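You operate a simulated robot arm through the tools that you are given. There is no shell and no other tool.

You are at the controls of a simulated two-armed robot. One attempt, no reset.

Task
Flush the yellow nozzle till the tube runs clear, then put it back.
Fine: stand it in the flush pocket, open the valve, pump, and shut the valve before lifting it out. Set down upright: what you pick out.

The check looks at the end state, three seconds after you hand in, the way a careful person would. Anything else that was tipped, shoved, dropped, spilled or broken makes it a failure.

Robot
Two 7-joint arms with two-finger parallel grippers on one trunk that stands fixed in place. Base frame: the origin is at the foot of the trunk, x ahead of it, y to its left, z up. Lengths are in cm, angles in degrees, forces in N, time in s.
The left shoulder is at [5, 20.9, 119.6], the right one opposite. With the tool pointing down near the work surface each hand reaches from about 24 to 90 cm from the base axis, measured 20 degrees to its own side. Payload 4.4 kg a hand.
Tool frame (each hand has its own): the origin (TCP) lies between the finger pads and is the grasp point; the fingertips stand 2.3 cm ahead of it; z points along the fingers, y is the line along which they close. Largest opening 9.4 cm; finger width 3.8, thickness 1; the body of the gripper, 5.4 by 9.6 cm, starts 3.9 cm behind the TCP.
Orientation is that of the tool frame in the base frame, as a unit quaternion [w, x, y, z]. With the fingers straight down and closing along the base's y, the tool's x points along the base's -x, its y along +y and its z along -z.

Tools
- The arms move only by the tool send_rows. It takes "left_rows", "right_rows" or both (then of equal length, played together; a hand with none holds still); each is a list of rows, each an object of numbers (a shift or turn left out is 0, a gripper value left out holds the last): "dx", "dy", "dz": the shift along the base's x, y, z in cm; "rx", "ry", "rz": the turn, a rotation vector about the base's x, y, z in rad. In form: [{"dx": .., "dy": .., "dz": .., "rx": .., "ry": .., "rz": ..}, ...]. A call has 1 to 20 rows; each row is the pose to reach, as a shift and turn from the pose commanded when the call began. "left_hand" and "right_hand" are, for a hand that has rows, the closure, from 0 (fully open) to 1 (shut), set as the call begins (left out, the last holds). Each row takes 0.2 s and may step no farther than 5 cm and 8.6 degrees from the row before; otherwise, or with a gripper value out of range, the whole call is refused. A pose out of reach is approached as far as the arm can. The call stops where the force on the tool passes 40 N (or 10 N more than at its start, if that is more) or the arm is blocked; 0.2 s more then pass. Each finger travels about 10.8 cm/s and halts on what it meets, pressing with about 23 N; the grip force reading is that of the motor and also rises with nothing between the fingers. The clock runs only during rows and for 0.2 s after the last one: add rows that repeat a pose to give the fingers time. The reply holds the time, the measured pose of the TCP, the force on the tool along the base axes, the opening and the grip force, in the units named above and with some noise, with the torque about the TCP (base axes, N m) and any sound that the robot's microphone picked up, and new pictures: "show" is both (left out), scene, wrist or none (wrist: the cameras of the hands that moved).
- Cameras (640 x 400 px; columns grow to the right, rows downward): "scene" is now at [14.94, 1.54, 138.28]; the picture's right is [0.21, -0.98, 0.00], its down [-0.38, -0.08, -0.92] and it looks along [0.90, 0.19, -0.39] (base axes); focal length 253 px, centre (320, 200). "left" rides on the left gripper at [8.6, -1.6, -7.5] in its tool frame; the picture's right is [0.18, 0.98, 0.00], its down [-0.58, 0.11, -0.81] and it looks along [-0.79, 0.15, 0.59] (tool axes); focal length 243 px, centre (320, 200). "right" rides on the right gripper at [8.6, 1.6, -7.4] in its tool frame; the picture's right is [-0.18, 0.98, 0.00], its down [-0.58, -0.11, -0.81] and it looks along [-0.79, -0.15, 0.59] (tool axes); focal length 243 px, centre (320, 200). There is no depth. A picture from a camera that has moved, and an enlarged one, comes with that camera's place and axes in the base frame and with its lens. The place of the scene camera against the robot may be out by one fixed shift of up to 1.8 cm in any direction.
- move_column(by): slides the trunk up (or, below 0, down) by that many cm; the arms and the scene camera ride with it, the base frame stays. It gives what a move gives, with no picture.
- head_to(pan, tilt): turns the head with the scene camera to pan (to the left, within 80 degrees either way) and tilt (down, from -29 to 69), counted from straight ahead of the robot. It gives what a move gives, and a new picture of the scene camera.
- close_up(camera, box): a new picture of the part [left, top, right, bottom] of that camera's present view, enlarged. The clock stands still meanwhile.
- finish_job(): hands the job in; it is judged then, once.

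Places have to be worked out from the pictures, the camera data and where the tool is seen. Open the grippers and draw the arms clear of the work before you hand the job in, unless the task says otherwise.

The tools are called after "Request:" as name(argument=value, ...) on one line, values as JSON. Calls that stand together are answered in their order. send_rows: Moves the arms, as the interface text tells. Its arguments: {"type":"object","properties":{"left_rows":{"type":"array","items":{"type":"object","properties":{"dx":{"type":"number"},"dy":{"type":"number"},"dz":{"type":"number"},"rx":{"type":"number"},"ry":{"type":"number"},"rz":{"type":"number"}}}},"left_hand":{"type":"number"},"right_rows":{"type":"array","items":{"type":"object","properties":{"dx":{"type":"number"},"dy":{"type":"number"},"dz":{"type":"number"},"rx":{"type":"number"},"ry":{"type":"number"},"rz":{"type":"number"}}}},"right_hand":{"type":"number"},"show":{"type":"string","enum":["both","scene","wrist","none"]}},"required":[]} The other tools are called the same way: move_column (by) moves the trunk up or down; head_to (pan, tilt) turns the head that bears the scene camera; close_up (camera, box) takes an enlarged picture of a part of a camera's view; finish_job () hands the job in.

At the start:

```text
clock: 0.0
left_position: [52.17, 31.71, 127.59]
left_orientation: [0.0, 0.0, 1.0, -0.001]
left_force: [0.1, 0.0, -0.4]
left_ft_torque: [-0.03, -0.01, -0.02]
left_gripper_width: 9.4
left_grasp_force: 0.1
right_position: [42.26, -9.38, 129.38]
right_orientation: [0.0, 0.001, 1.0, 0.0]
right_force: [-0.4, 0.3, 0.0]
right_ft_torque: [0.04, -0.02, -0.03]
right_gripper_width: 9.38
right_grasp_force: 0.0
trunk travel left (down, up): [-27.5, 28.8]
head pan, tilt (commanded): [11.8, 22.9]
```

scene: 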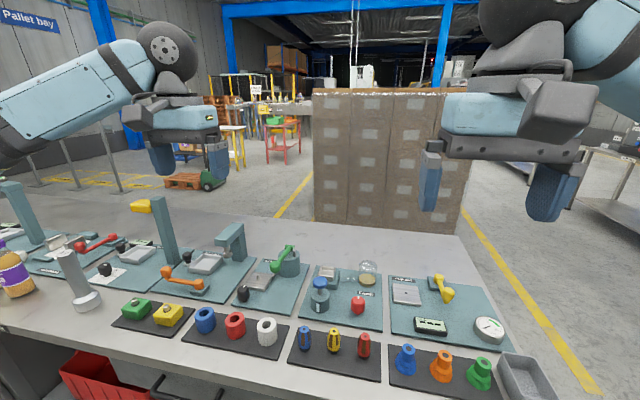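
right: 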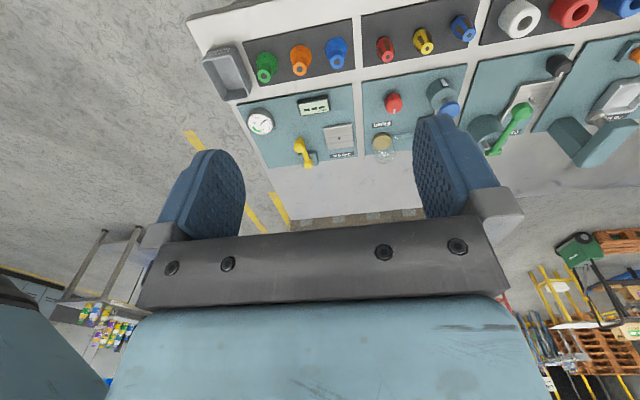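
left: 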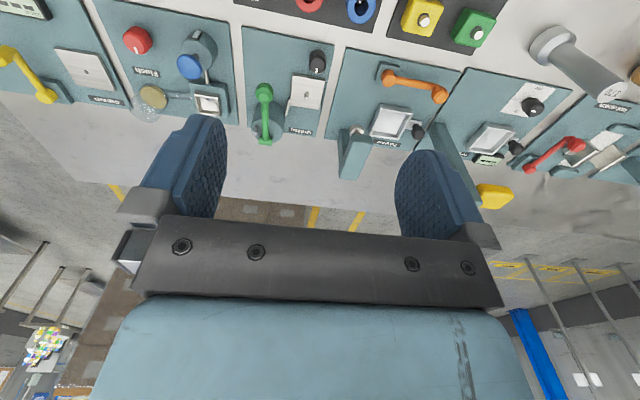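

I start by enlarging the flush station and the nozzle rack, which look to be the middle of the bench (blue/yellow/red nozzles, station labelled Flush).

Request:
close_up(camera="scene", box=[280, 250, 400, 390])

Request:
close_up(camera="left", box=[90, 0, 250, 130])

Request:
close_up(camera="right", box=[340, 0, 500, 180])

```text
2.86 times, centred on (340, 320) of scene
camera zoom: at [14.94, 1.54, 138.28], right [0.21, -0.98, 0.0], down [-0.38, -0.08, -0.92], along [0.9, 0.19, -0.39], focal length 722 px, centre (263, -143)
```

zoom: 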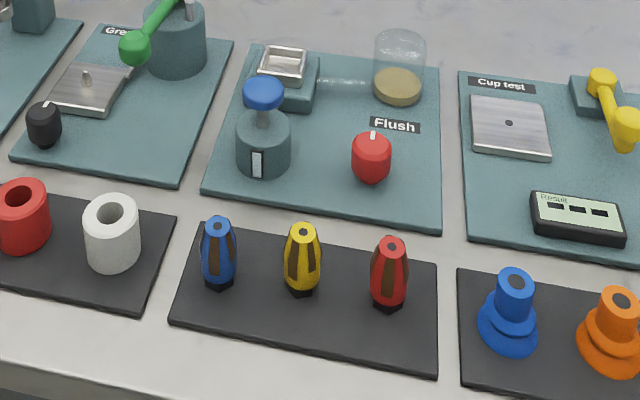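

```text
3.08 times, centred on (170, 65) of left
camera zoom: at [43.56, 30.04, 135.12], right [-0.18, 0.98, 0.0], down [0.58, 0.11, 0.81], along [0.79, 0.15, -0.59], focal length 746 px, centre (782, 615)
```

zoom: 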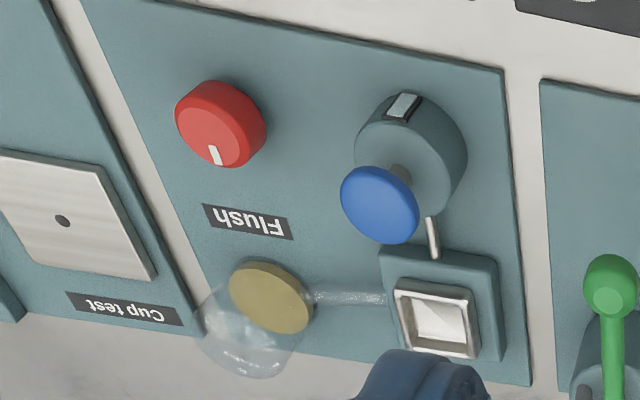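

```text
2.22 times, centred on (420, 90) of right
camera zoom: at [33.5, -7.75, 136.83], right [0.18, 0.98, 0.0], down [0.58, -0.11, 0.81], along [0.79, -0.15, -0.59], focal length 539 px, centre (98, 444)
```

zoom: 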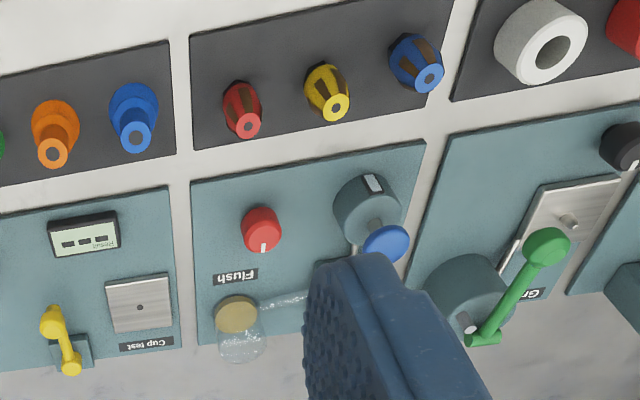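

By triangulating between the cameras I put the red valve knob near (66.4, 2.4, 88), the blue pump head near (66.3, 12.5, 93.4), the pocket near (76, 12.3, 88.5) and the yellow nozzle near (54.3, 6.7, ~90). I move the right hand high above the station for a closer look, well clear of everything.

Request:
send_rows(right_rows=[{"dx": 2.3, "dy": 2.2, "dz": -3.2}, {"dx": 4.6, "dy": 4.4, "dz": -6.4}, {"dx": 6.9, "dy": 6.6, "dz": -9.6}, {"dx": 9.2, "dy": 8.8, "dz": -12.8}, {"dx": 11.5, "dy": 11, "dz": -16}, {"dx": 13.7, "dy": 13, "dz": -19}, {"dx": 13.7, "dy": 13, "dz": -19}], show="both")

```text
clock: 1.6
left_position: [52.03, 31.66, 127.71]
left_orientation: [0.0, 0.0, 1.0, 0.001]
left_force: [-0.4, -0.6, -0.3]
left_ft_torque: [-0.01, 0.0, 0.03]
left_gripper_width: 9.4
left_grasp_force: 0.1
right_position: [56.0, 3.66, 110.36]
right_orientation: [0.0, 0.0, 1.0, 0.0]
right_force: [-0.4, -0.9, 0.7]
right_ft_torque: [0.01, -0.02, 0.04]
right_gripper_width: 9.41
right_grasp_force: 0.0
trunk travel left (down, up): [-27.5, 28.8]
head pan, tilt (commanded): [11.8, 22.9]
camera scene: at [14.87, 1.5, 138.29], right [0.21, -0.98, 0.0], down [-0.38, -0.08, -0.92], along [0.9, 0.19, -0.39], focal length 253 px, centre (320, 200)
camera right: at [47.26, 5.28, 117.8], right [0.18, 0.98, 0.0], down [0.58, -0.11, 0.81], along [0.79, -0.15, -0.59], focal length 243 px, centre (320, 200)
```

scene: 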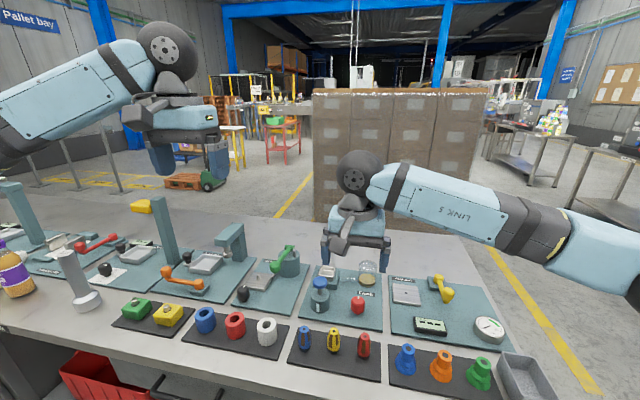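
right: 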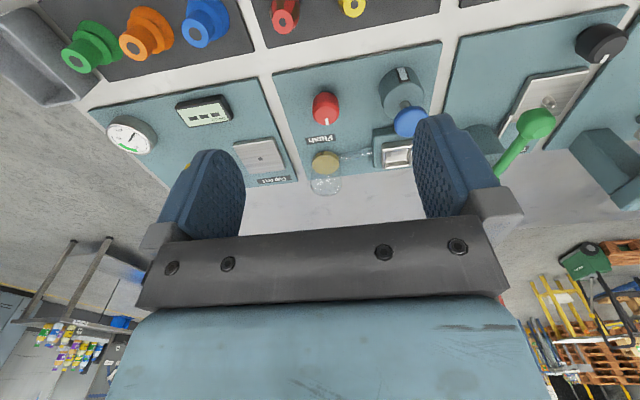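

Request:
close_up(camera="right", box=[260, 50, 460, 210])

Request:
close_up(camera="scene", box=[290, 255, 390, 335])

Request:
close_up(camera="scene", box=[285, 310, 385, 390])

```text
2.50 times, centred on (360, 130) of right
camera zoom: at [47.26, 5.28, 117.8], right [0.18, 0.98, 0.0], down [0.58, -0.11, 0.81], along [0.79, -0.15, -0.59], focal length 606 px, centre (220, 375)
```

zoom: 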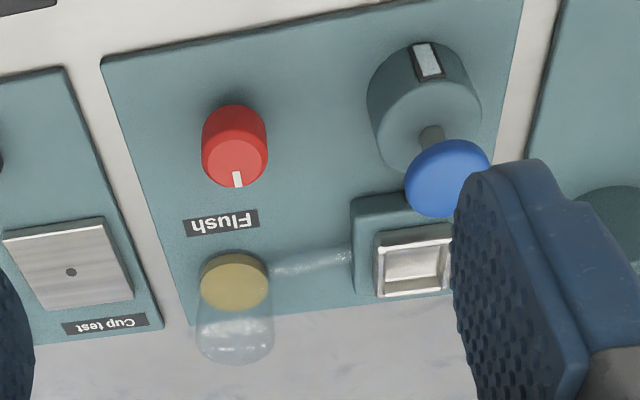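

```text
5.00 times, centred on (340, 295) of scene
camera zoom: at [14.87, 1.5, 138.29], right [0.21, -0.98, 0.0], down [-0.38, -0.08, -0.92], along [0.9, 0.19, -0.39], focal length 1264 px, centre (220, -275)
```

zoom: 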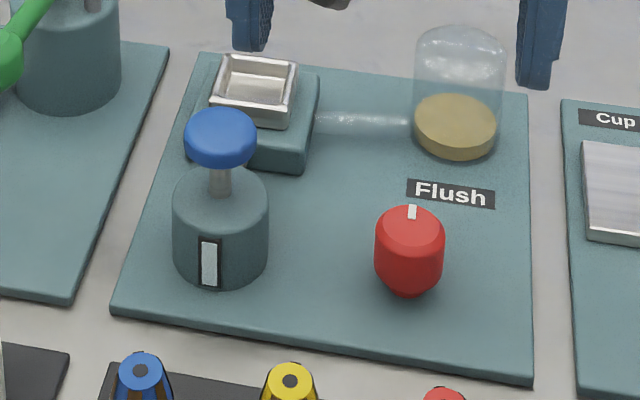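

```text
5.00 times, centred on (335, 350) of scene
camera zoom: at [14.87, 1.5, 138.29], right [0.21, -0.98, 0.0], down [-0.38, -0.08, -0.92], along [0.9, 0.19, -0.39], focal length 1264 px, centre (245, -550)
```

zoom: 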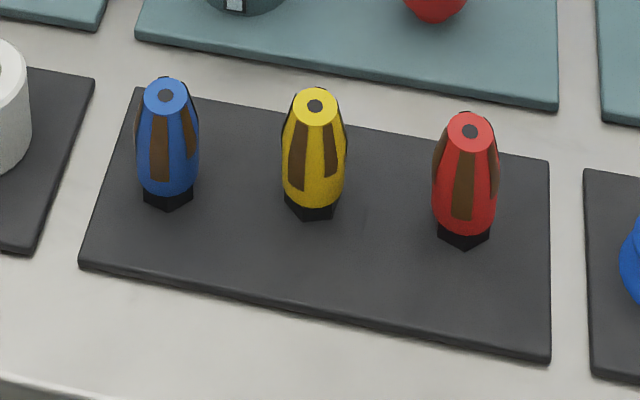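

The station is clear now: blue-headed pump, square pocket, clear horizontal tube to a jar, red valve knob with its white mark pointing away from me. Next I move the right hand above the yellow nozzle, still about 8 cm above it, with the fingers partly closed so they pass between the neighbours.

Request:
send_rows(right_rows=[{"dx": -1, "dy": 1.5, "dz": -4}, {"dx": -2, "dy": 3, "dz": -8.4}, {"dx": -2, "dy": 3, "dz": -8.4}], right_hand=0.4, show="both")

```text
clock: 2.4
left_position: [52.12, 31.82, 127.64]
left_orientation: [-0.001, -0.001, 1.0, -0.001]
left_force: [-0.2, -0.1, 0.0]
left_ft_torque: [0.01, 0.0, -0.03]
left_gripper_width: 9.41
left_grasp_force: 0.1
right_position: [53.83, 6.71, 101.99]
right_orientation: [0.0, 0.0, 1.0, 0.0]
right_force: [-0.1, -1.0, 0.2]
right_ft_torque: [0.03, 0.0, 0.01]
right_gripper_width: 5.64
right_grasp_force: 0.0
trunk travel left (down, up): [-27.5, 28.8]
head pan, tilt (commanded): [11.8, 22.9]
camera scene: at [14.9, 1.52, 138.29], right [0.21, -0.98, 0.0], down [-0.38, -0.08, -0.92], along [0.9, 0.19, -0.39], focal length 253 px, centre (320, 200)
camera right: at [45.16, 8.32, 109.45], right [0.18, 0.98, 0.0], down [0.58, -0.11, 0.81], along [0.79, -0.15, -0.59], focal length 243 px, centre (320, 200)
```

scene: 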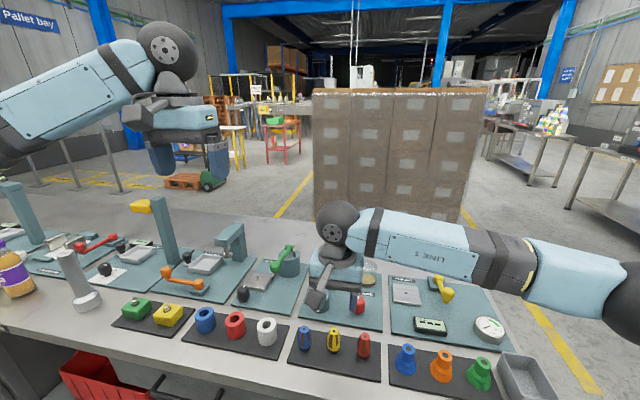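
right: 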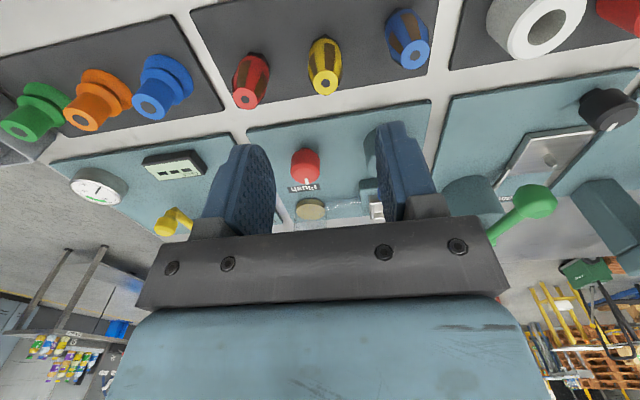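

Request:
close_up(camera="right", box=[220, 0, 440, 140])

Request:
close_up(camera="scene", box=[285, 290, 405, 390])

```text
2.86 times, centred on (330, 70) of right
camera zoom: at [45.16, 8.32, 109.45], right [0.18, 0.98, 0.0], down [0.58, -0.11, 0.81], along [0.79, -0.15, -0.59], focal length 693 px, centre (291, 571)
```

zoom: 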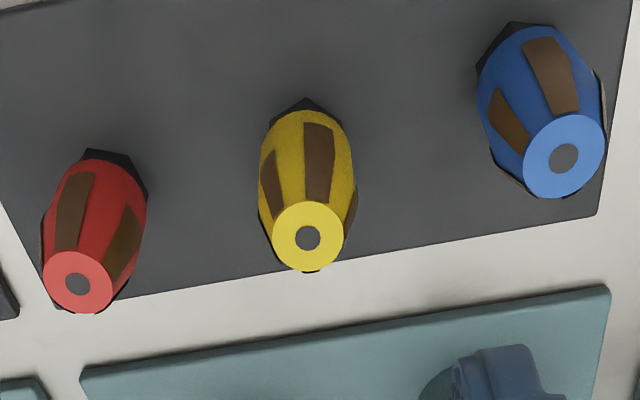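

```text
4.00 times, centred on (345, 340) of scene
camera zoom: at [14.9, 1.52, 138.29], right [0.21, -0.98, 0.0], down [-0.38, -0.08, -0.92], along [0.9, 0.19, -0.39], focal length 1011 px, centre (220, -360)
```

zoom: 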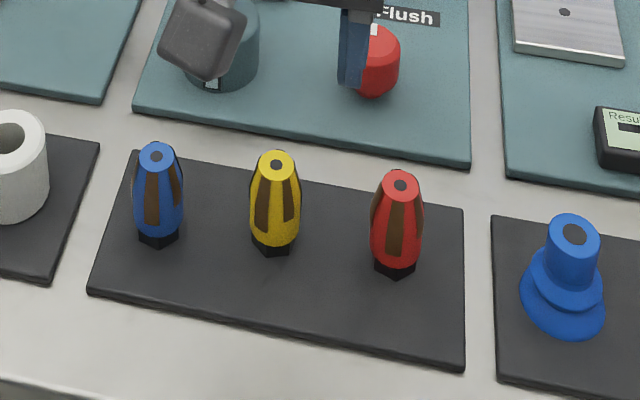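

The nozzle's top comes out at about (54.65, 7.0, 91.4), base near z 85.7, widest (2.9 cm) near z 87.8. Before gripping I zoom further on the pocket and the valve/tube to judge the pocket's depth.

Request:
close_up(camera="right", box=[280, 170, 400, 240])

Request:
close_up(camera="left", box=[120, 10, 240, 125])

```text
5.33 times, centred on (340, 205) of right
camera zoom: at [45.16, 8.32, 109.45], right [0.18, 0.98, 0.0], down [0.58, -0.11, 0.81], along [0.79, -0.15, -0.59], focal length 1294 px, centre (213, 173)
```

zoom: 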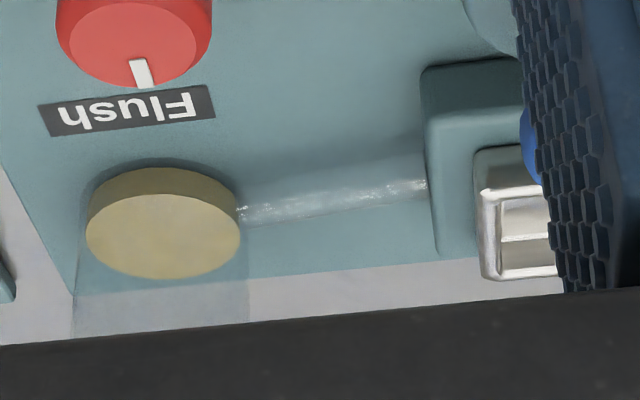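

```text
3.48 times, centred on (180, 68) of left
camera zoom: at [43.52, 30.02, 135.14], right [-0.18, 0.98, 0.0], down [0.58, 0.11, 0.81], along [0.79, 0.15, -0.59], focal length 844 px, centre (807, 661)
```

zoom: 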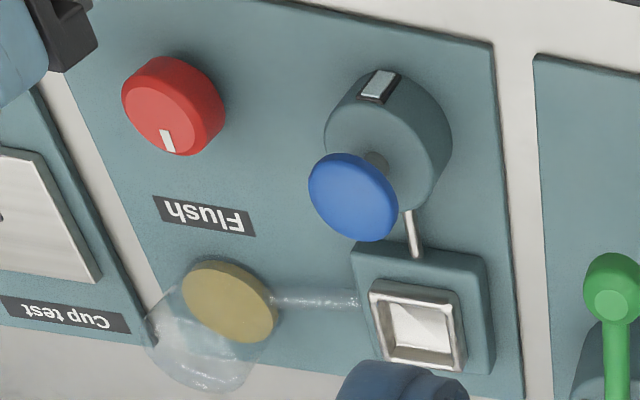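

The pocket rim comes out at about (75.9, 12.4, 89.3), which is near the right arm's reach limit but comfortable for the left. So I'll use the left hand for the nozzle and pump and the right for the valve; first the right hand withdraws to the right.

Request:
send_rows(right_rows=[{"dx": -1, "dy": -4, "dz": 2}, {"dx": -2, "dy": -8, "dz": 4}, {"dx": -3, "dy": -12, "dz": 6}, {"dx": -4, "dy": -16, "dz": 8}, {"dx": -5, "dy": -20, "dz": 10}, {"dx": -6, "dy": -24, "dz": 12}, {"dx": -7, "dy": -28, "dz": 13}], show="none")

Request:
send_rows(left_rows=[{"dx": 0.3, "dy": -3.2, "dz": -3.2}, {"dx": 0.6, "dy": -6.4, "dz": -6.4}, {"dx": 0.9, "dy": -9.6, "dz": -9.6}, {"dx": 1.2, "dy": -12.8, "dz": -12.8}, {"dx": 1.6, "dy": -16, "dz": -16}, {"dx": 2, "dy": -19.2, "dz": -19.2}, {"dx": 2.4, "dy": -22, "dz": -22.5}, {"dx": 2.6, "dy": -24.7, "dz": -26}, {"dx": 2.6, "dy": -24.7, "dz": -26}], left_hand=0.4, show="both")

```text
clock: 4.0
left_position: [52.17, 31.77, 127.71]
left_orientation: [0.0, -0.001, 1.0, 0.0]
left_force: [0.7, 0.4, 0.3]
left_ft_torque: [0.02, -0.01, 0.01]
left_gripper_width: 9.4
left_grasp_force: 0.1
right_position: [46.64, -21.45, 115.21]
right_orientation: [0.0, 0.0, 1.0, 0.0]
right_force: [0.2, 0.3, 0.1]
right_ft_torque: [0.04, -0.01, -0.01]
right_gripper_width: 5.64
right_grasp_force: 0.0
trunk travel left (down, up): [-27.5, 28.8]
head pan, tilt (commanded): [11.8, 22.9]
```

```text
clock: 6.0
left_position: [54.41, 7.07, 101.86]
left_orientation: [0.0, -0.001, 1.0, 0.0]
left_force: [0.0, 0.1, 0.1]
left_ft_torque: [-0.05, 0.01, 0.02]
left_gripper_width: 5.62
left_grasp_force: 0.1
right_position: [46.62, -21.36, 115.22]
right_orientation: [0.001, 0.0, 1.0, 0.0]
right_force: [0.5, 0.5, 0.4]
right_ft_torque: [-0.01, -0.02, 0.0]
right_gripper_width: 5.66
right_grasp_force: 0.1
trunk travel left (down, up): [-27.5, 28.8]
head pan, tilt (commanded): [11.8, 22.9]
camera scene: at [14.89, 1.58, 138.29], right [0.21, -0.98, 0.0], down [-0.38, -0.08, -0.92], along [0.9, 0.19, -0.39], focal length 253 px, centre (320, 200)
camera left: at [45.78, 5.41, 109.41], right [-0.18, 0.98, 0.0], down [0.58, 0.11, 0.81], along [0.79, 0.15, -0.59], focal length 243 px, centre (320, 200)
```

scene: 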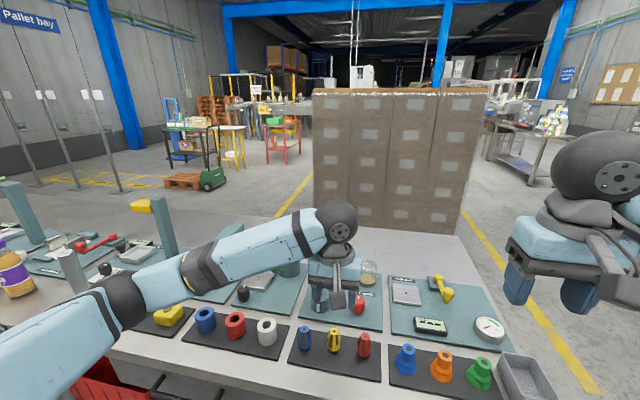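
left: 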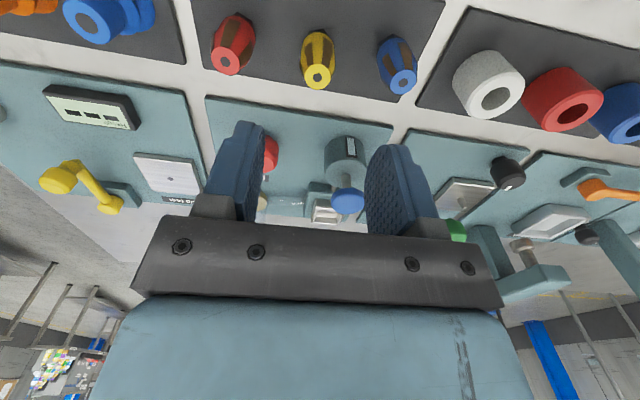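

The left hand is above the nozzle at (54.4, 7.1, 101.9). I zoom its camera to pin the nozzle's place relative to the fingers.

Request:
close_up(camera="left", box=[200, 0, 440, 150])

Request:
close_up(camera="scene", box=[280, 250, 400, 390])

```text
2.67 times, centred on (320, 75) of left
camera zoom: at [45.78, 5.41, 109.41], right [-0.18, 0.98, 0.0], down [0.58, 0.11, 0.81], along [0.79, 0.15, -0.59], focal length 647 px, centre (320, 533)
```

zoom: 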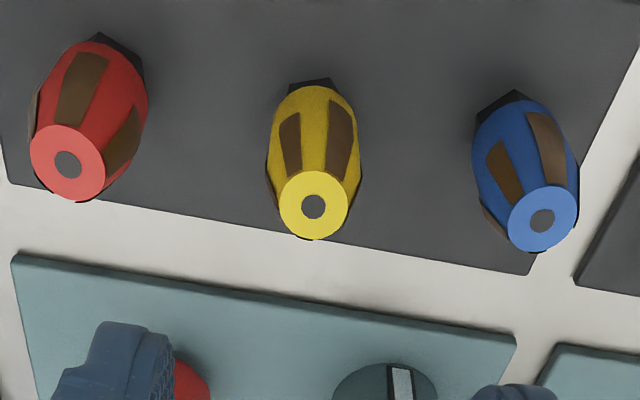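

```text
2.86 times, centred on (340, 320) of scene
camera zoom: at [14.89, 1.58, 138.29], right [0.21, -0.98, 0.0], down [-0.38, -0.08, -0.92], along [0.9, 0.19, -0.39], focal length 722 px, centre (263, -143)
```

zoom: 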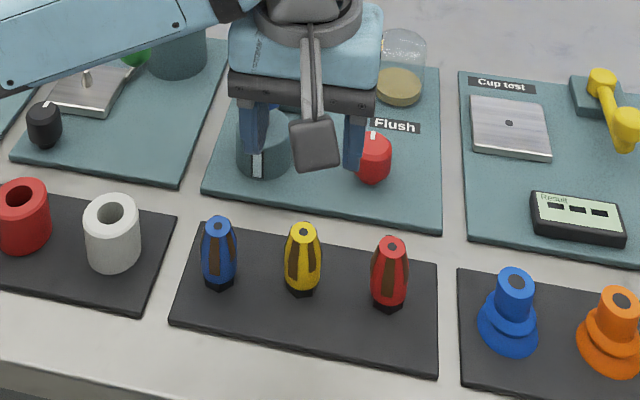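

The left camera gives the nozzle top at about (54.8, 6.9, 91.2), agreeing with the right one. I lower to just above it to check the alignment before the fingers straddle it.

Request:
send_rows(left_rows=[{"dx": 0.1, "dy": 0, "dz": -3.5}, {"dx": 0.2, "dy": -0.05, "dz": -6.5}, {"dx": 0.2, "dy": -0.05, "dz": -6.5}], show="both")

Request:
close_up(camera="left", box=[220, 60, 420, 220])

Request:
close_up(camera="scene", box=[285, 270, 385, 370])

```text
clock: 6.8
left_position: [54.91, 7.0, 95.14]
left_orientation: [0.0, 0.0, 1.0, 0.001]
left_force: [0.1, 0.4, -0.5]
left_ft_torque: [-0.02, -0.01, 0.0]
left_gripper_width: 5.65
left_grasp_force: 0.1
right_position: [46.55, -21.34, 115.27]
right_orientation: [0.0, 0.0, 1.0, 0.0]
right_force: [0.7, 0.0, 0.3]
right_ft_torque: [-0.01, 0.0, 0.0]
right_gripper_width: 5.63
right_grasp_force: 0.0
trunk travel left (down, up): [-27.5, 28.8]
head pan, tilt (commanded): [11.8, 22.9]
camera scene: at [14.92, 1.55, 138.28], right [0.21, -0.98, 0.0], down [-0.38, -0.08, -0.92], along [0.9, 0.19, -0.39], focal length 253 px, centre (320, 200)
camera left: at [46.35, 5.33, 102.68], right [-0.18, 0.98, 0.0], down [0.58, 0.11, 0.81], along [0.79, 0.15, -0.59], focal length 243 px, centre (320, 200)
```

scene: 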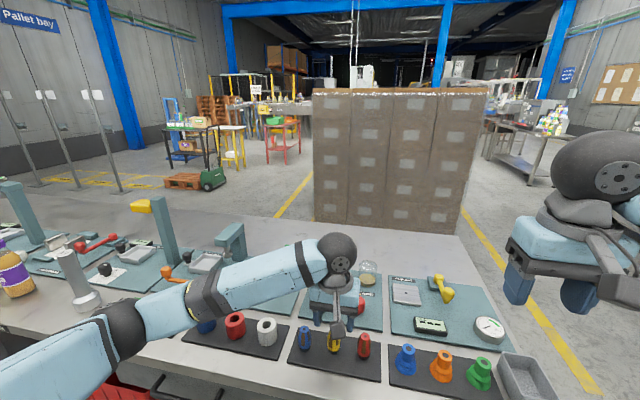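
left: 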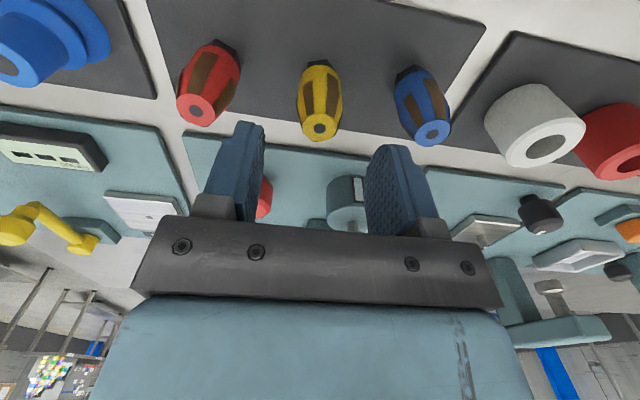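

```text
2.50 times, centred on (320, 140) of left
camera zoom: at [46.35, 5.33, 102.68], right [-0.18, 0.98, 0.0], down [0.58, 0.11, 0.81], along [0.79, 0.15, -0.59], focal length 606 px, centre (320, 350)
```

zoom: 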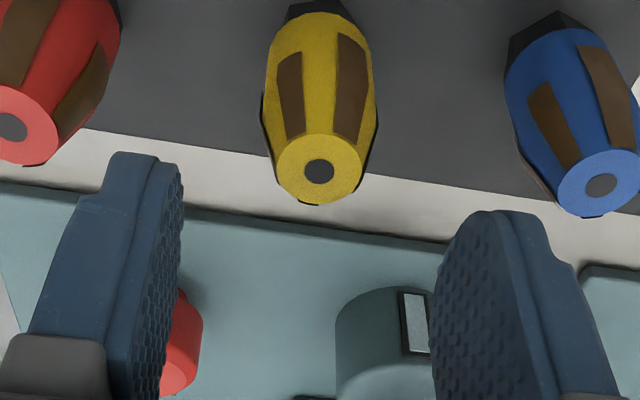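

```text
4.00 times, centred on (335, 320) of scene
camera zoom: at [14.92, 1.55, 138.28], right [0.21, -0.98, 0.0], down [-0.38, -0.08, -0.92], along [0.9, 0.19, -0.39], focal length 1011 px, centre (260, -280)
```

zoom: 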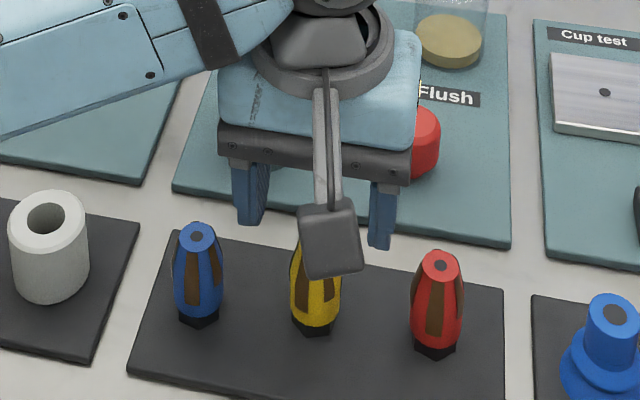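

The nozzle top is now placed at (54.85, 6.9, 91.3), centred between the fingers with about 1 cm clearance to the neighbours. I descend to TCP z ≈ 89.4 so the tips stay about 1.4 cm above the mat, then close.

Request:
send_rows(left_rows=[{"dx": -0.1, "dy": -0.03, "dz": -2}, {"dx": -0.1, "dy": -0.03, "dz": -4}, {"dx": -0.1, "dy": -0.03, "dz": -5.65}, {"dx": -0.1, "dy": -0.03, "dz": -5.65}], show="both")

Request:
close_up(camera="left", box=[200, 80, 440, 240])

Request:
close_up(camera="scene", box=[285, 290, 385, 380])

```text
clock: 7.8
left_position: [55.04, 6.89, 89.59]
left_orientation: [0.0, 0.0, 1.0, 0.0]
left_force: [-0.5, 0.2, -0.1]
left_ft_torque: [0.01, -0.02, -0.01]
left_gripper_width: 5.63
left_grasp_force: 0.0
right_position: [46.6, -21.49, 115.19]
right_orientation: [0.0, 0.0, 1.0, 0.0]
right_force: [0.5, 0.5, -0.2]
right_ft_torque: [-0.01, 0.0, -0.01]
right_gripper_width: 5.64
right_grasp_force: 0.1
trunk travel left (down, up): [-27.5, 28.8]
head pan, tilt (commanded): [11.8, 22.9]
camera scene: at [14.92, 1.54, 138.28], right [0.21, -0.98, 0.0], down [-0.38, -0.08, -0.92], along [0.9, 0.19, -0.39], focal length 253 px, centre (320, 200)
camera left: at [46.35, 5.22, 97.02], right [-0.18, 0.98, 0.0], down [0.58, 0.11, 0.81], along [0.79, 0.15, -0.59], focal length 243 px, centre (320, 200)
```

scene: 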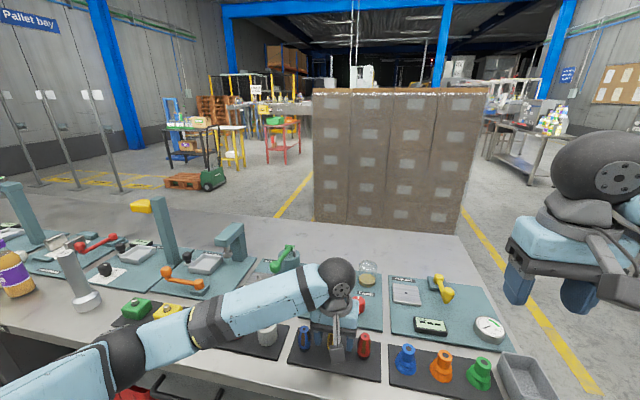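
left: 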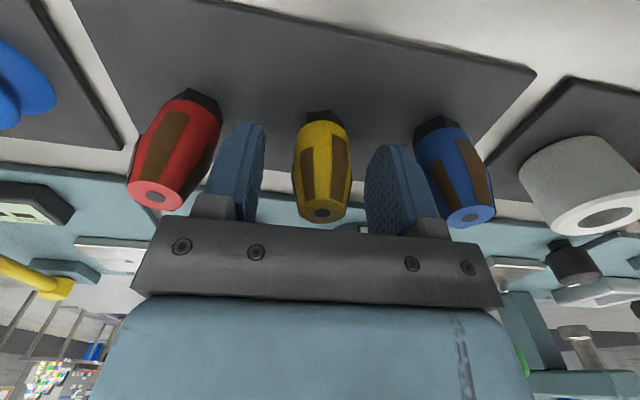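

```text
2.50 times, centred on (320, 160) of left
camera zoom: at [46.35, 5.22, 97.02], right [-0.18, 0.98, 0.0], down [0.58, 0.11, 0.81], along [0.79, 0.15, -0.59], focal length 606 px, centre (320, 300)
```

zoom: 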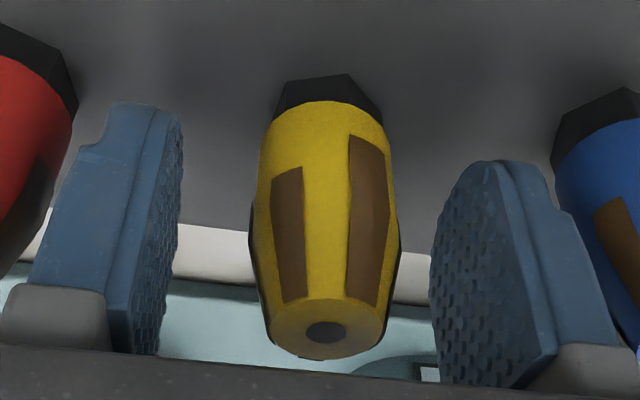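

```text
4.44 times, centred on (335, 335) of scene
camera zoom: at [14.92, 1.54, 138.28], right [0.21, -0.98, 0.0], down [-0.38, -0.08, -0.92], along [0.9, 0.19, -0.39], focal length 1123 px, centre (253, -400)
```

zoom: 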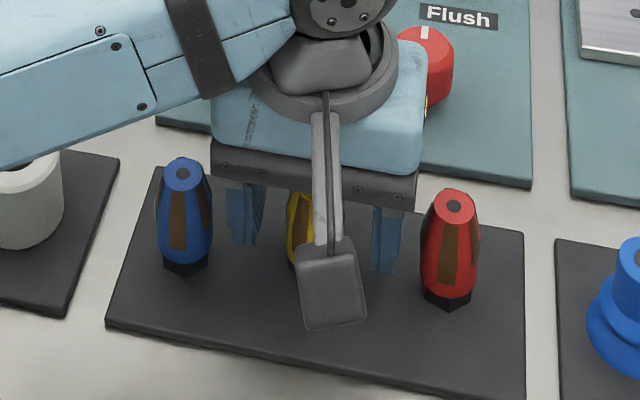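

The nozzle axis sits on the TCP within a millimetre or two and the tips clear the mat. I close the fingers now.

Request:
send_rows(left_rows=[{"dx": 0}, {"dx": 0}, {"dx": 0}, {"dx": 0}], left_hand=1.0, show="wrist")

Request:
close_up(camera="left", box=[200, 80, 440, 240])

```text
clock: 8.8
left_position: [54.99, 6.94, 89.41]
left_orientation: [0.0, 0.0, 1.0, 0.0]
left_force: [-0.1, 0.0, -0.8]
left_ft_torque: [-0.03, -0.02, 0.0]
left_gripper_width: 2.7
left_grasp_force: 23.0
right_position: [46.62, -21.37, 115.22]
right_orientation: [0.0, 0.0, 1.0, 0.0]
right_force: [0.9, -0.5, 0.6]
right_ft_torque: [-0.03, 0.03, 0.03]
right_gripper_width: 5.64
right_grasp_force: 0.1
trunk travel left (down, up): [-27.5, 28.8]
head pan, tilt (commanded): [11.8, 22.9]
camera left: at [46.36, 5.23, 97.03], right [-0.18, 0.98, 0.0], down [0.58, 0.11, 0.81], along [0.79, 0.15, -0.59], focal length 243 px, centre (320, 200)
```

left: 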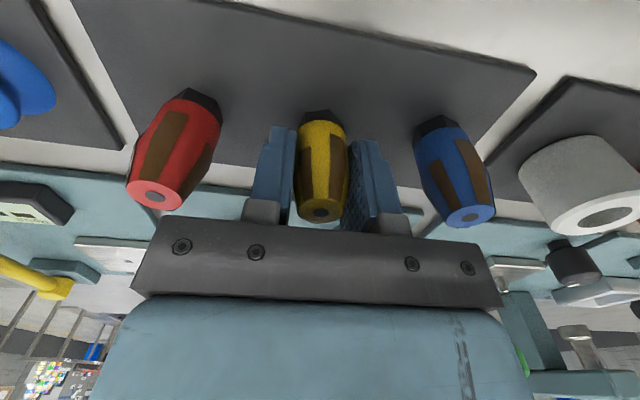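

```text
2.50 times, centred on (320, 160) of left
camera zoom: at [46.36, 5.23, 97.03], right [-0.18, 0.98, 0.0], down [0.58, 0.11, 0.81], along [0.79, 0.15, -0.59], focal length 606 px, centre (320, 300)
```

zoom: 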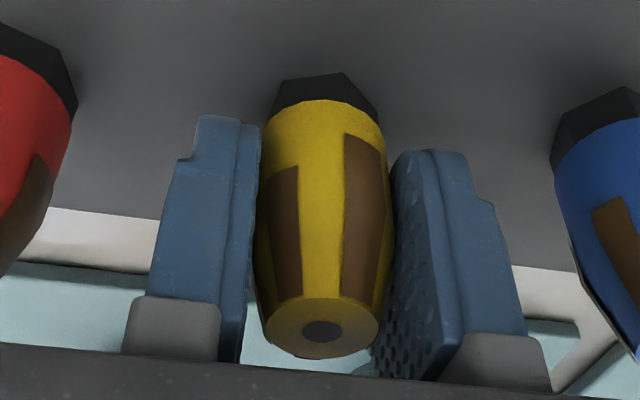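

The grip holds at 2.7 cm with 23 N. I lift straight up by 12 cm, checking that only the yellow nozzle comes along.

Request:
send_rows(left_rows=[{"dz": 1.5}, {"dz": 4.5}, {"dz": 8.5}, {"dz": 12.5}, {"dz": 12.5}], show="both")

Request:
close_up(camera="scene", box=[285, 270, 385, 380])

```text
clock: 10.0
left_position: [55.13, 7.21, 102.21]
left_orientation: [-0.001, 0.0, 1.0, 0.0]
left_force: [0.0, 0.1, -0.6]
left_ft_torque: [0.02, -0.01, -0.04]
left_gripper_width: 2.67
left_grasp_force: 23.1
right_position: [46.73, -21.43, 115.22]
right_orientation: [0.001, 0.0, 1.0, 0.0]
right_force: [0.5, 0.6, -0.8]
right_ft_torque: [0.01, -0.01, 0.01]
right_gripper_width: 5.65
right_grasp_force: 0.0
trunk travel left (down, up): [-27.5, 28.8]
head pan, tilt (commanded): [11.8, 22.9]
camera scene: at [14.99, 1.56, 138.27], right [0.21, -0.98, 0.0], down [-0.38, -0.08, -0.92], along [0.9, 0.19, -0.39], focal length 253 px, centre (320, 200)
camera left: at [46.36, 5.45, 109.65], right [-0.18, 0.98, 0.0], down [0.58, 0.11, 0.81], along [0.79, 0.15, -0.59], focal length 243 px, centre (320, 200)
```

scene: 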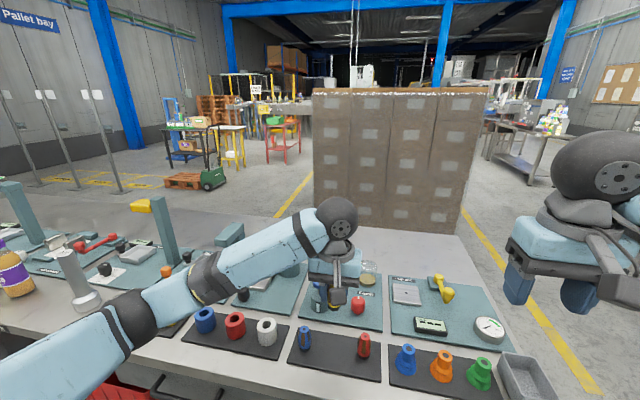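
left: 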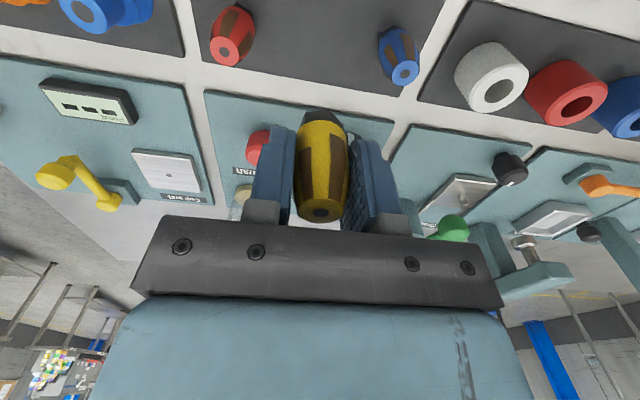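

```text
3.64 times, centred on (335, 325) of scene
camera zoom: at [14.99, 1.56, 138.27], right [0.21, -0.98, 0.0], down [-0.38, -0.08, -0.92], along [0.9, 0.19, -0.39], focal length 919 px, centre (266, -254)
```

zoom: 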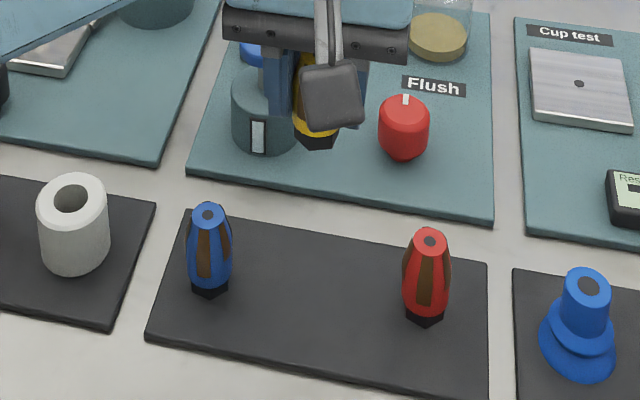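

The nozzle is in the air and the neighbours stand untouched. I carry it over to above the pocket at about z 103, keeping well above the pump head.

Request:
send_rows(left_rows=[{"dx": 3, "dy": 0.6, "dz": 1}, {"dx": 7, "dy": 1.6, "dz": 1.5}, {"dx": 11, "dy": 2.8, "dz": 1.5}, {"dx": 15, "dy": 4, "dz": 1.5}, {"dx": 18.5, "dy": 4.9, "dz": 1.5}, {"dx": 21, "dy": 5.5, "dz": 1.5}, {"dx": 21, "dy": 5.5, "dz": 1.5}], show="both")

Request:
close_up(camera="left", box=[200, 0, 440, 160])

Request:
close_up(camera="scene", box=[290, 230, 390, 330])

```text
clock: 11.6
left_position: [75.91, 12.43, 103.37]
left_orientation: [0.0, -0.001, 1.0, 0.0]
left_force: [-0.3, 0.4, -0.6]
left_ft_torque: [0.01, -0.01, -0.05]
left_gripper_width: 2.66
left_grasp_force: 23.1
right_position: [46.65, -21.44, 115.26]
right_orientation: [0.0, 0.001, 1.0, 0.0]
right_force: [0.5, -0.1, 0.5]
right_ft_torque: [-0.01, -0.02, 0.0]
right_gripper_width: 5.64
right_grasp_force: 0.1
trunk travel left (down, up): [-27.5, 28.8]
head pan, tilt (commanded): [11.8, 22.9]
camera scene: at [14.93, 1.56, 138.28], right [0.21, -0.98, 0.0], down [-0.38, -0.08, -0.92], along [0.9, 0.19, -0.39], focal length 253 px, centre (320, 200)
camera left: at [67.28, 10.77, 110.99], right [-0.18, 0.98, 0.0], down [0.58, 0.11, 0.81], along [0.79, 0.15, -0.59], focal length 243 px, centre (320, 200)
```

scene: 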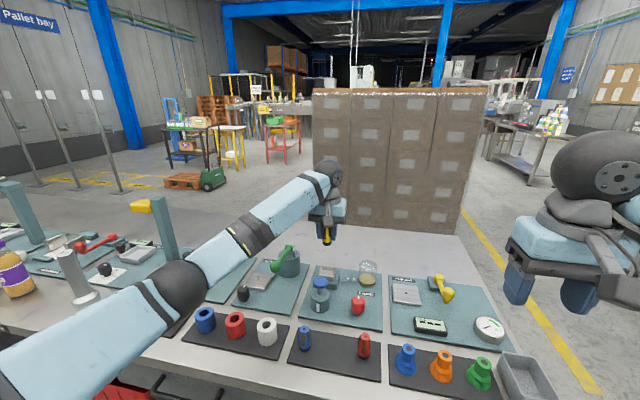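
left: 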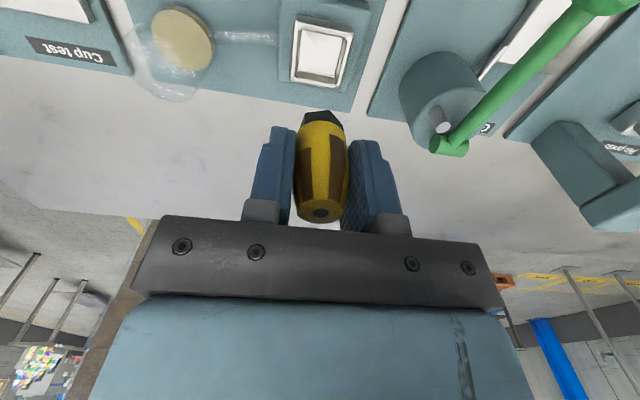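

```text
2.50 times, centred on (320, 80) of left
camera zoom: at [67.28, 10.77, 110.99], right [-0.18, 0.98, 0.0], down [0.58, 0.11, 0.81], along [0.79, 0.15, -0.59], focal length 606 px, centre (320, 500)
```

zoom: 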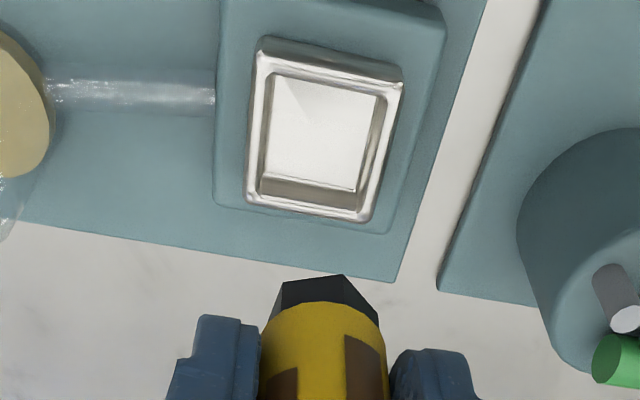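

```text
4.00 times, centred on (340, 280) of scene
camera zoom: at [14.93, 1.56, 138.28], right [0.21, -0.98, 0.0], down [-0.38, -0.08, -0.92], along [0.9, 0.19, -0.39], focal length 1011 px, centre (240, -120)
```

zoom: 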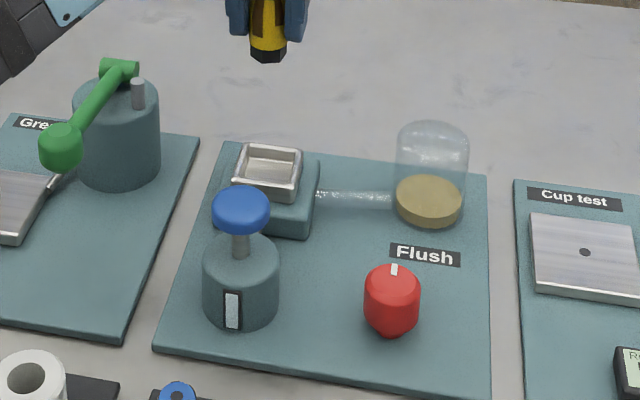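

The pocket rim works out as an axis-aligned 4.5 cm square centred at about (76.5, 12.5), rim z ≈ 89.3, floor ≈ 88.4; the nozzle's bottom is about 4.4 cm below the TCP. I shift 0.6 cm forward and lower until the nozzle's foot is just above the rim.

Request:
send_rows(left_rows=[{"dx": 0.6, "dy": 0.05, "dz": -3}, {"dx": 0.6, "dy": 0.05, "dz": -6}, {"dx": 0.6, "dy": 0.05, "dz": -8}, {"dx": 0.6, "dy": 0.05, "dz": -8}], show="both")

Request:
close_up(camera="left", box=[220, 20, 420, 160])

Request:
close_up(camera="scene", box=[300, 245, 360, 295])

```text
clock: 12.6
left_position: [76.46, 12.63, 95.52]
left_orientation: [0.0, 0.0, 1.0, 0.0]
left_force: [0.3, 0.2, -1.4]
left_ft_torque: [-0.02, 0.01, -0.01]
left_gripper_width: 2.7
left_grasp_force: 23.5
right_position: [46.73, -21.26, 115.3]
right_orientation: [0.0, 0.0, 1.0, 0.001]
right_force: [-1.3, -1.1, -0.5]
right_ft_torque: [0.02, -0.04, 0.0]
right_gripper_width: 5.63
right_grasp_force: 0.1
trunk travel left (down, up): [-27.5, 28.8]
head pan, tilt (commanded): [11.8, 22.9]
camera scene: at [14.92, 1.54, 138.28], right [0.21, -0.98, 0.0], down [-0.38, -0.08, -0.92], along [0.9, 0.19, -0.39], focal length 253 px, centre (320, 200)
camera left: at [67.8, 10.9, 103.05], right [-0.18, 0.98, 0.0], down [0.58, 0.11, 0.81], along [0.79, 0.15, -0.59], focal length 243 px, centre (320, 200)
```

scene: 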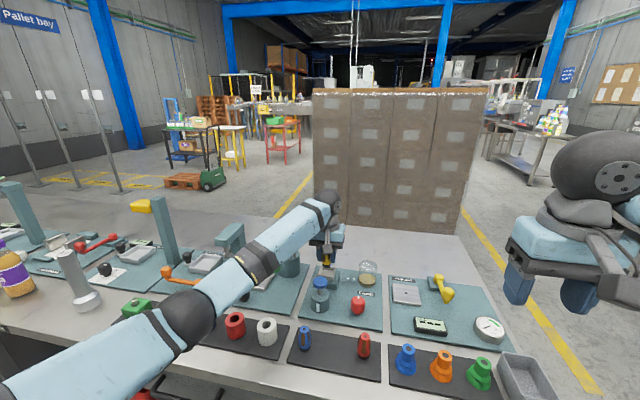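
left: 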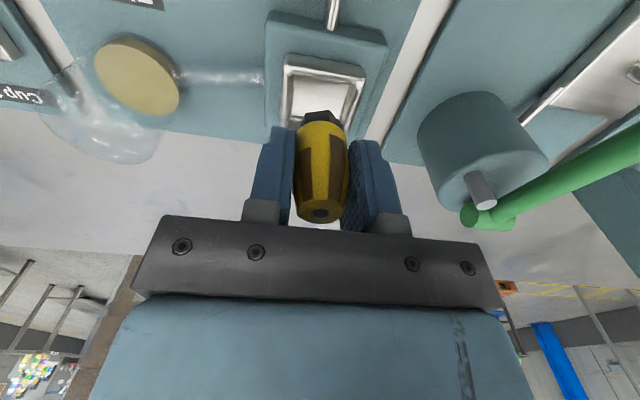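

```text
2.86 times, centred on (320, 90) of left
camera zoom: at [67.8, 10.9, 103.05], right [-0.18, 0.98, 0.0], down [0.58, 0.11, 0.81], along [0.79, 0.15, -0.59], focal length 693 px, centre (320, 514)
```

zoom: 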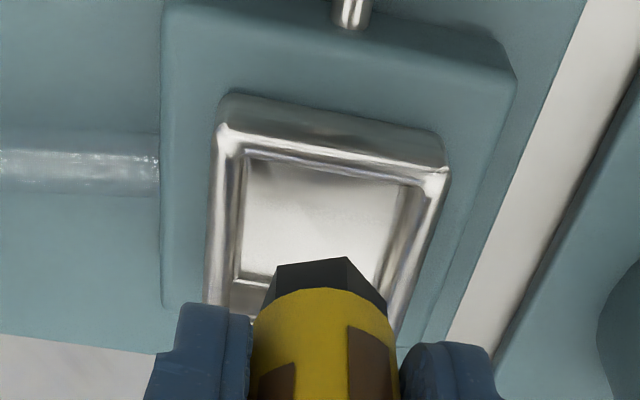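

```text
8.00 times, centred on (330, 270) of scene
camera zoom: at [14.92, 1.54, 138.28], right [0.21, -0.98, 0.0], down [-0.38, -0.08, -0.92], along [0.9, 0.19, -0.39], focal length 2022 px, centre (240, -360)
```

zoom: 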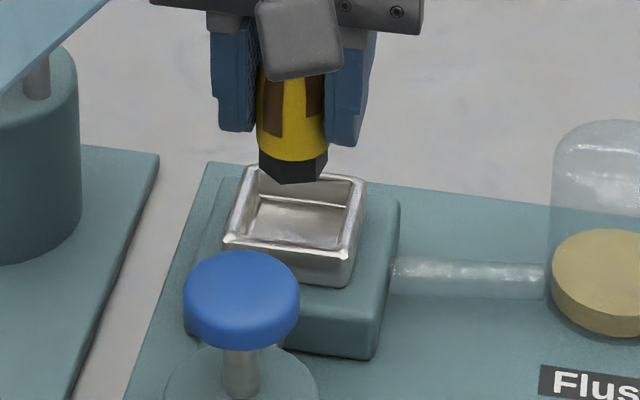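

The foot is centred over the pocket within about 1 mm in x and slightly to the left in y. I shift 1 mm to −y and lower 2.2 cm into the pocket, watching the force.

Request:
send_rows(left_rows=[{"dx": 0.05, "dy": -0.1, "dz": -0.8}, {"dx": 0.05, "dy": -0.1, "dz": -1.6}, {"dx": 0.05, "dy": -0.1, "dz": -2.2}, {"dx": 0.05, "dy": -0.1, "dz": -2.2}], show="wrist")

Request:
close_up(camera="left", box=[220, 60, 420, 200])

Request:
close_up(camera="scene", box=[300, 245, 360, 295])

```text
clock: 13.6
left_position: [76.62, 12.52, 93.3]
left_orientation: [0.0, 0.0, 1.0, 0.0]
left_force: [-0.2, 0.8, -1.0]
left_ft_torque: [0.0, -0.02, -0.02]
left_gripper_width: 2.69
left_grasp_force: 22.7
right_position: [46.64, -21.31, 115.26]
right_orientation: [0.0, 0.0, 1.0, 0.0]
right_force: [0.0, -0.6, 0.2]
right_ft_torque: [0.04, 0.0, 0.0]
right_gripper_width: 5.65
right_grasp_force: 0.0
trunk travel left (down, up): [-27.5, 28.8]
head pan, tilt (commanded): [11.8, 22.9]
camera left: at [67.95, 10.79, 100.82], right [-0.18, 0.98, 0.0], down [0.58, 0.11, 0.81], along [0.79, 0.15, -0.59], focal length 243 px, centre (320, 200)
```

left: 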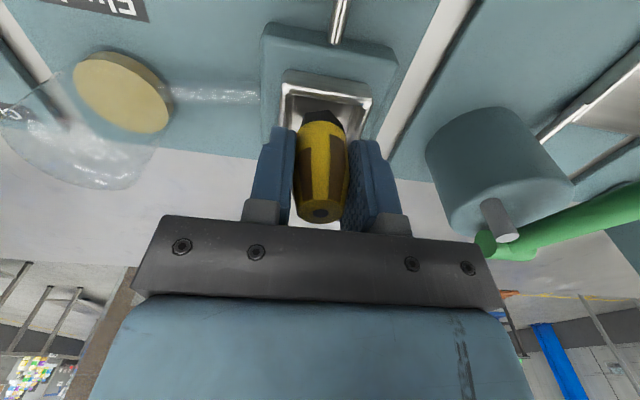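

```text
2.86 times, centred on (320, 130) of left
camera zoom: at [67.95, 10.79, 100.82], right [-0.18, 0.98, 0.0], down [0.58, 0.11, 0.81], along [0.79, 0.15, -0.59], focal length 693 px, centre (320, 400)
```

zoom: 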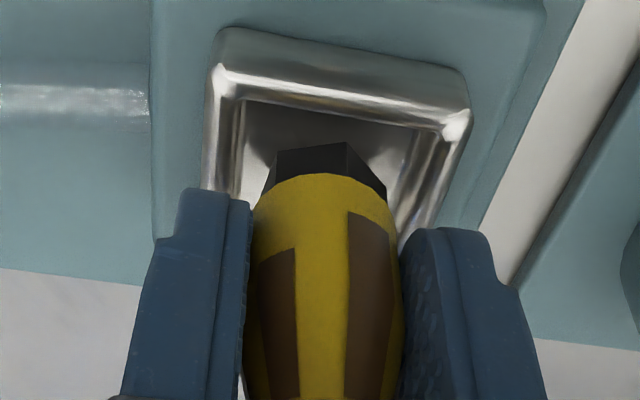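

```text
8.00 times, centred on (330, 270) of scene
camera zoom: at [14.94, 1.54, 138.28], right [0.21, -0.98, 0.0], down [-0.38, -0.08, -0.92], along [0.9, 0.19, -0.39], focal length 2022 px, centre (240, -360)
```

zoom: 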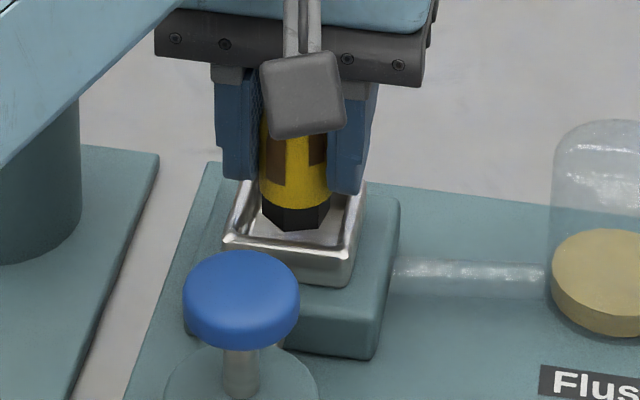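

The foot is now inside the pocket's outline with no contact yet. I lower in small steps until I feel the floor.

Request:
send_rows(left_rows=[{"dz": -0.2}, {"dz": -0.4}, {"dz": -0.5}], show="none")

Request:
close_up(camera="left", box=[220, 60, 420, 200])

Request:
close_up(camera="scene", box=[300, 245, 360, 295])

```text
clock: 14.4
left_position: [76.51, 12.37, 92.78]
left_orientation: [0.0, 0.0, 1.0, 0.001]
left_force: [0.5, -0.2, -1.0]
left_ft_torque: [0.0, -0.01, 0.04]
left_gripper_width: 2.71
left_grasp_force: 22.7
right_position: [46.61, -21.28, 115.26]
right_orientation: [0.001, 0.0, 1.0, 0.0]
right_force: [-0.7, 0.2, -0.5]
right_ft_torque: [-0.05, 0.02, -0.01]
right_gripper_width: 5.64
right_grasp_force: 0.1
trunk travel left (down, up): [-27.5, 28.8]
head pan, tilt (commanded): [11.8, 22.9]
```

```text
2.86 times, centred on (320, 130) of left
camera zoom: at [67.88, 10.71, 100.22], right [-0.18, 0.98, 0.0], down [0.58, 0.11, 0.81], along [0.79, 0.15, -0.59], focal length 693 px, centre (320, 400)
```

zoom: 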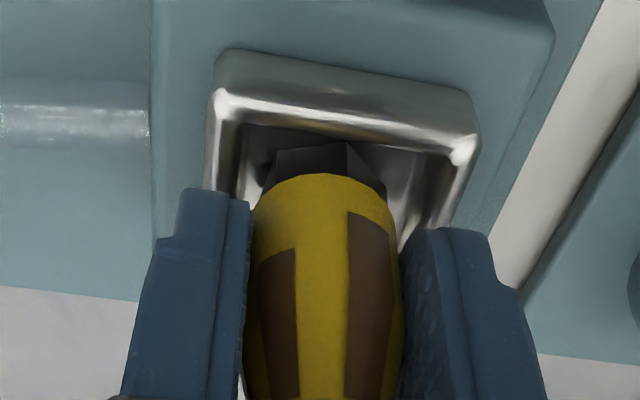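

```text
8.00 times, centred on (330, 270) of scene
camera zoom: at [14.95, 1.54, 138.28], right [0.21, -0.98, 0.0], down [-0.38, -0.08, -0.92], along [0.9, 0.19, -0.39], focal length 2022 px, centre (240, -360)
```

zoom: 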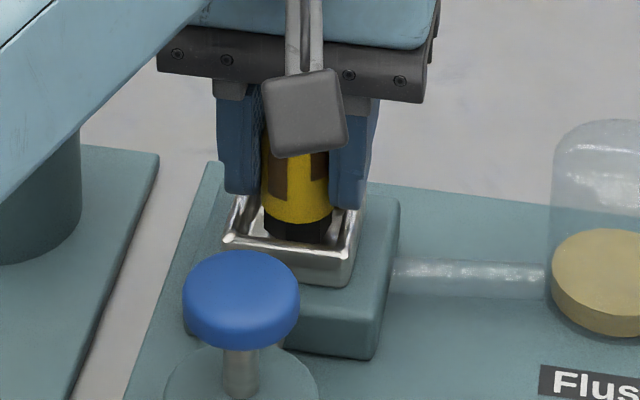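

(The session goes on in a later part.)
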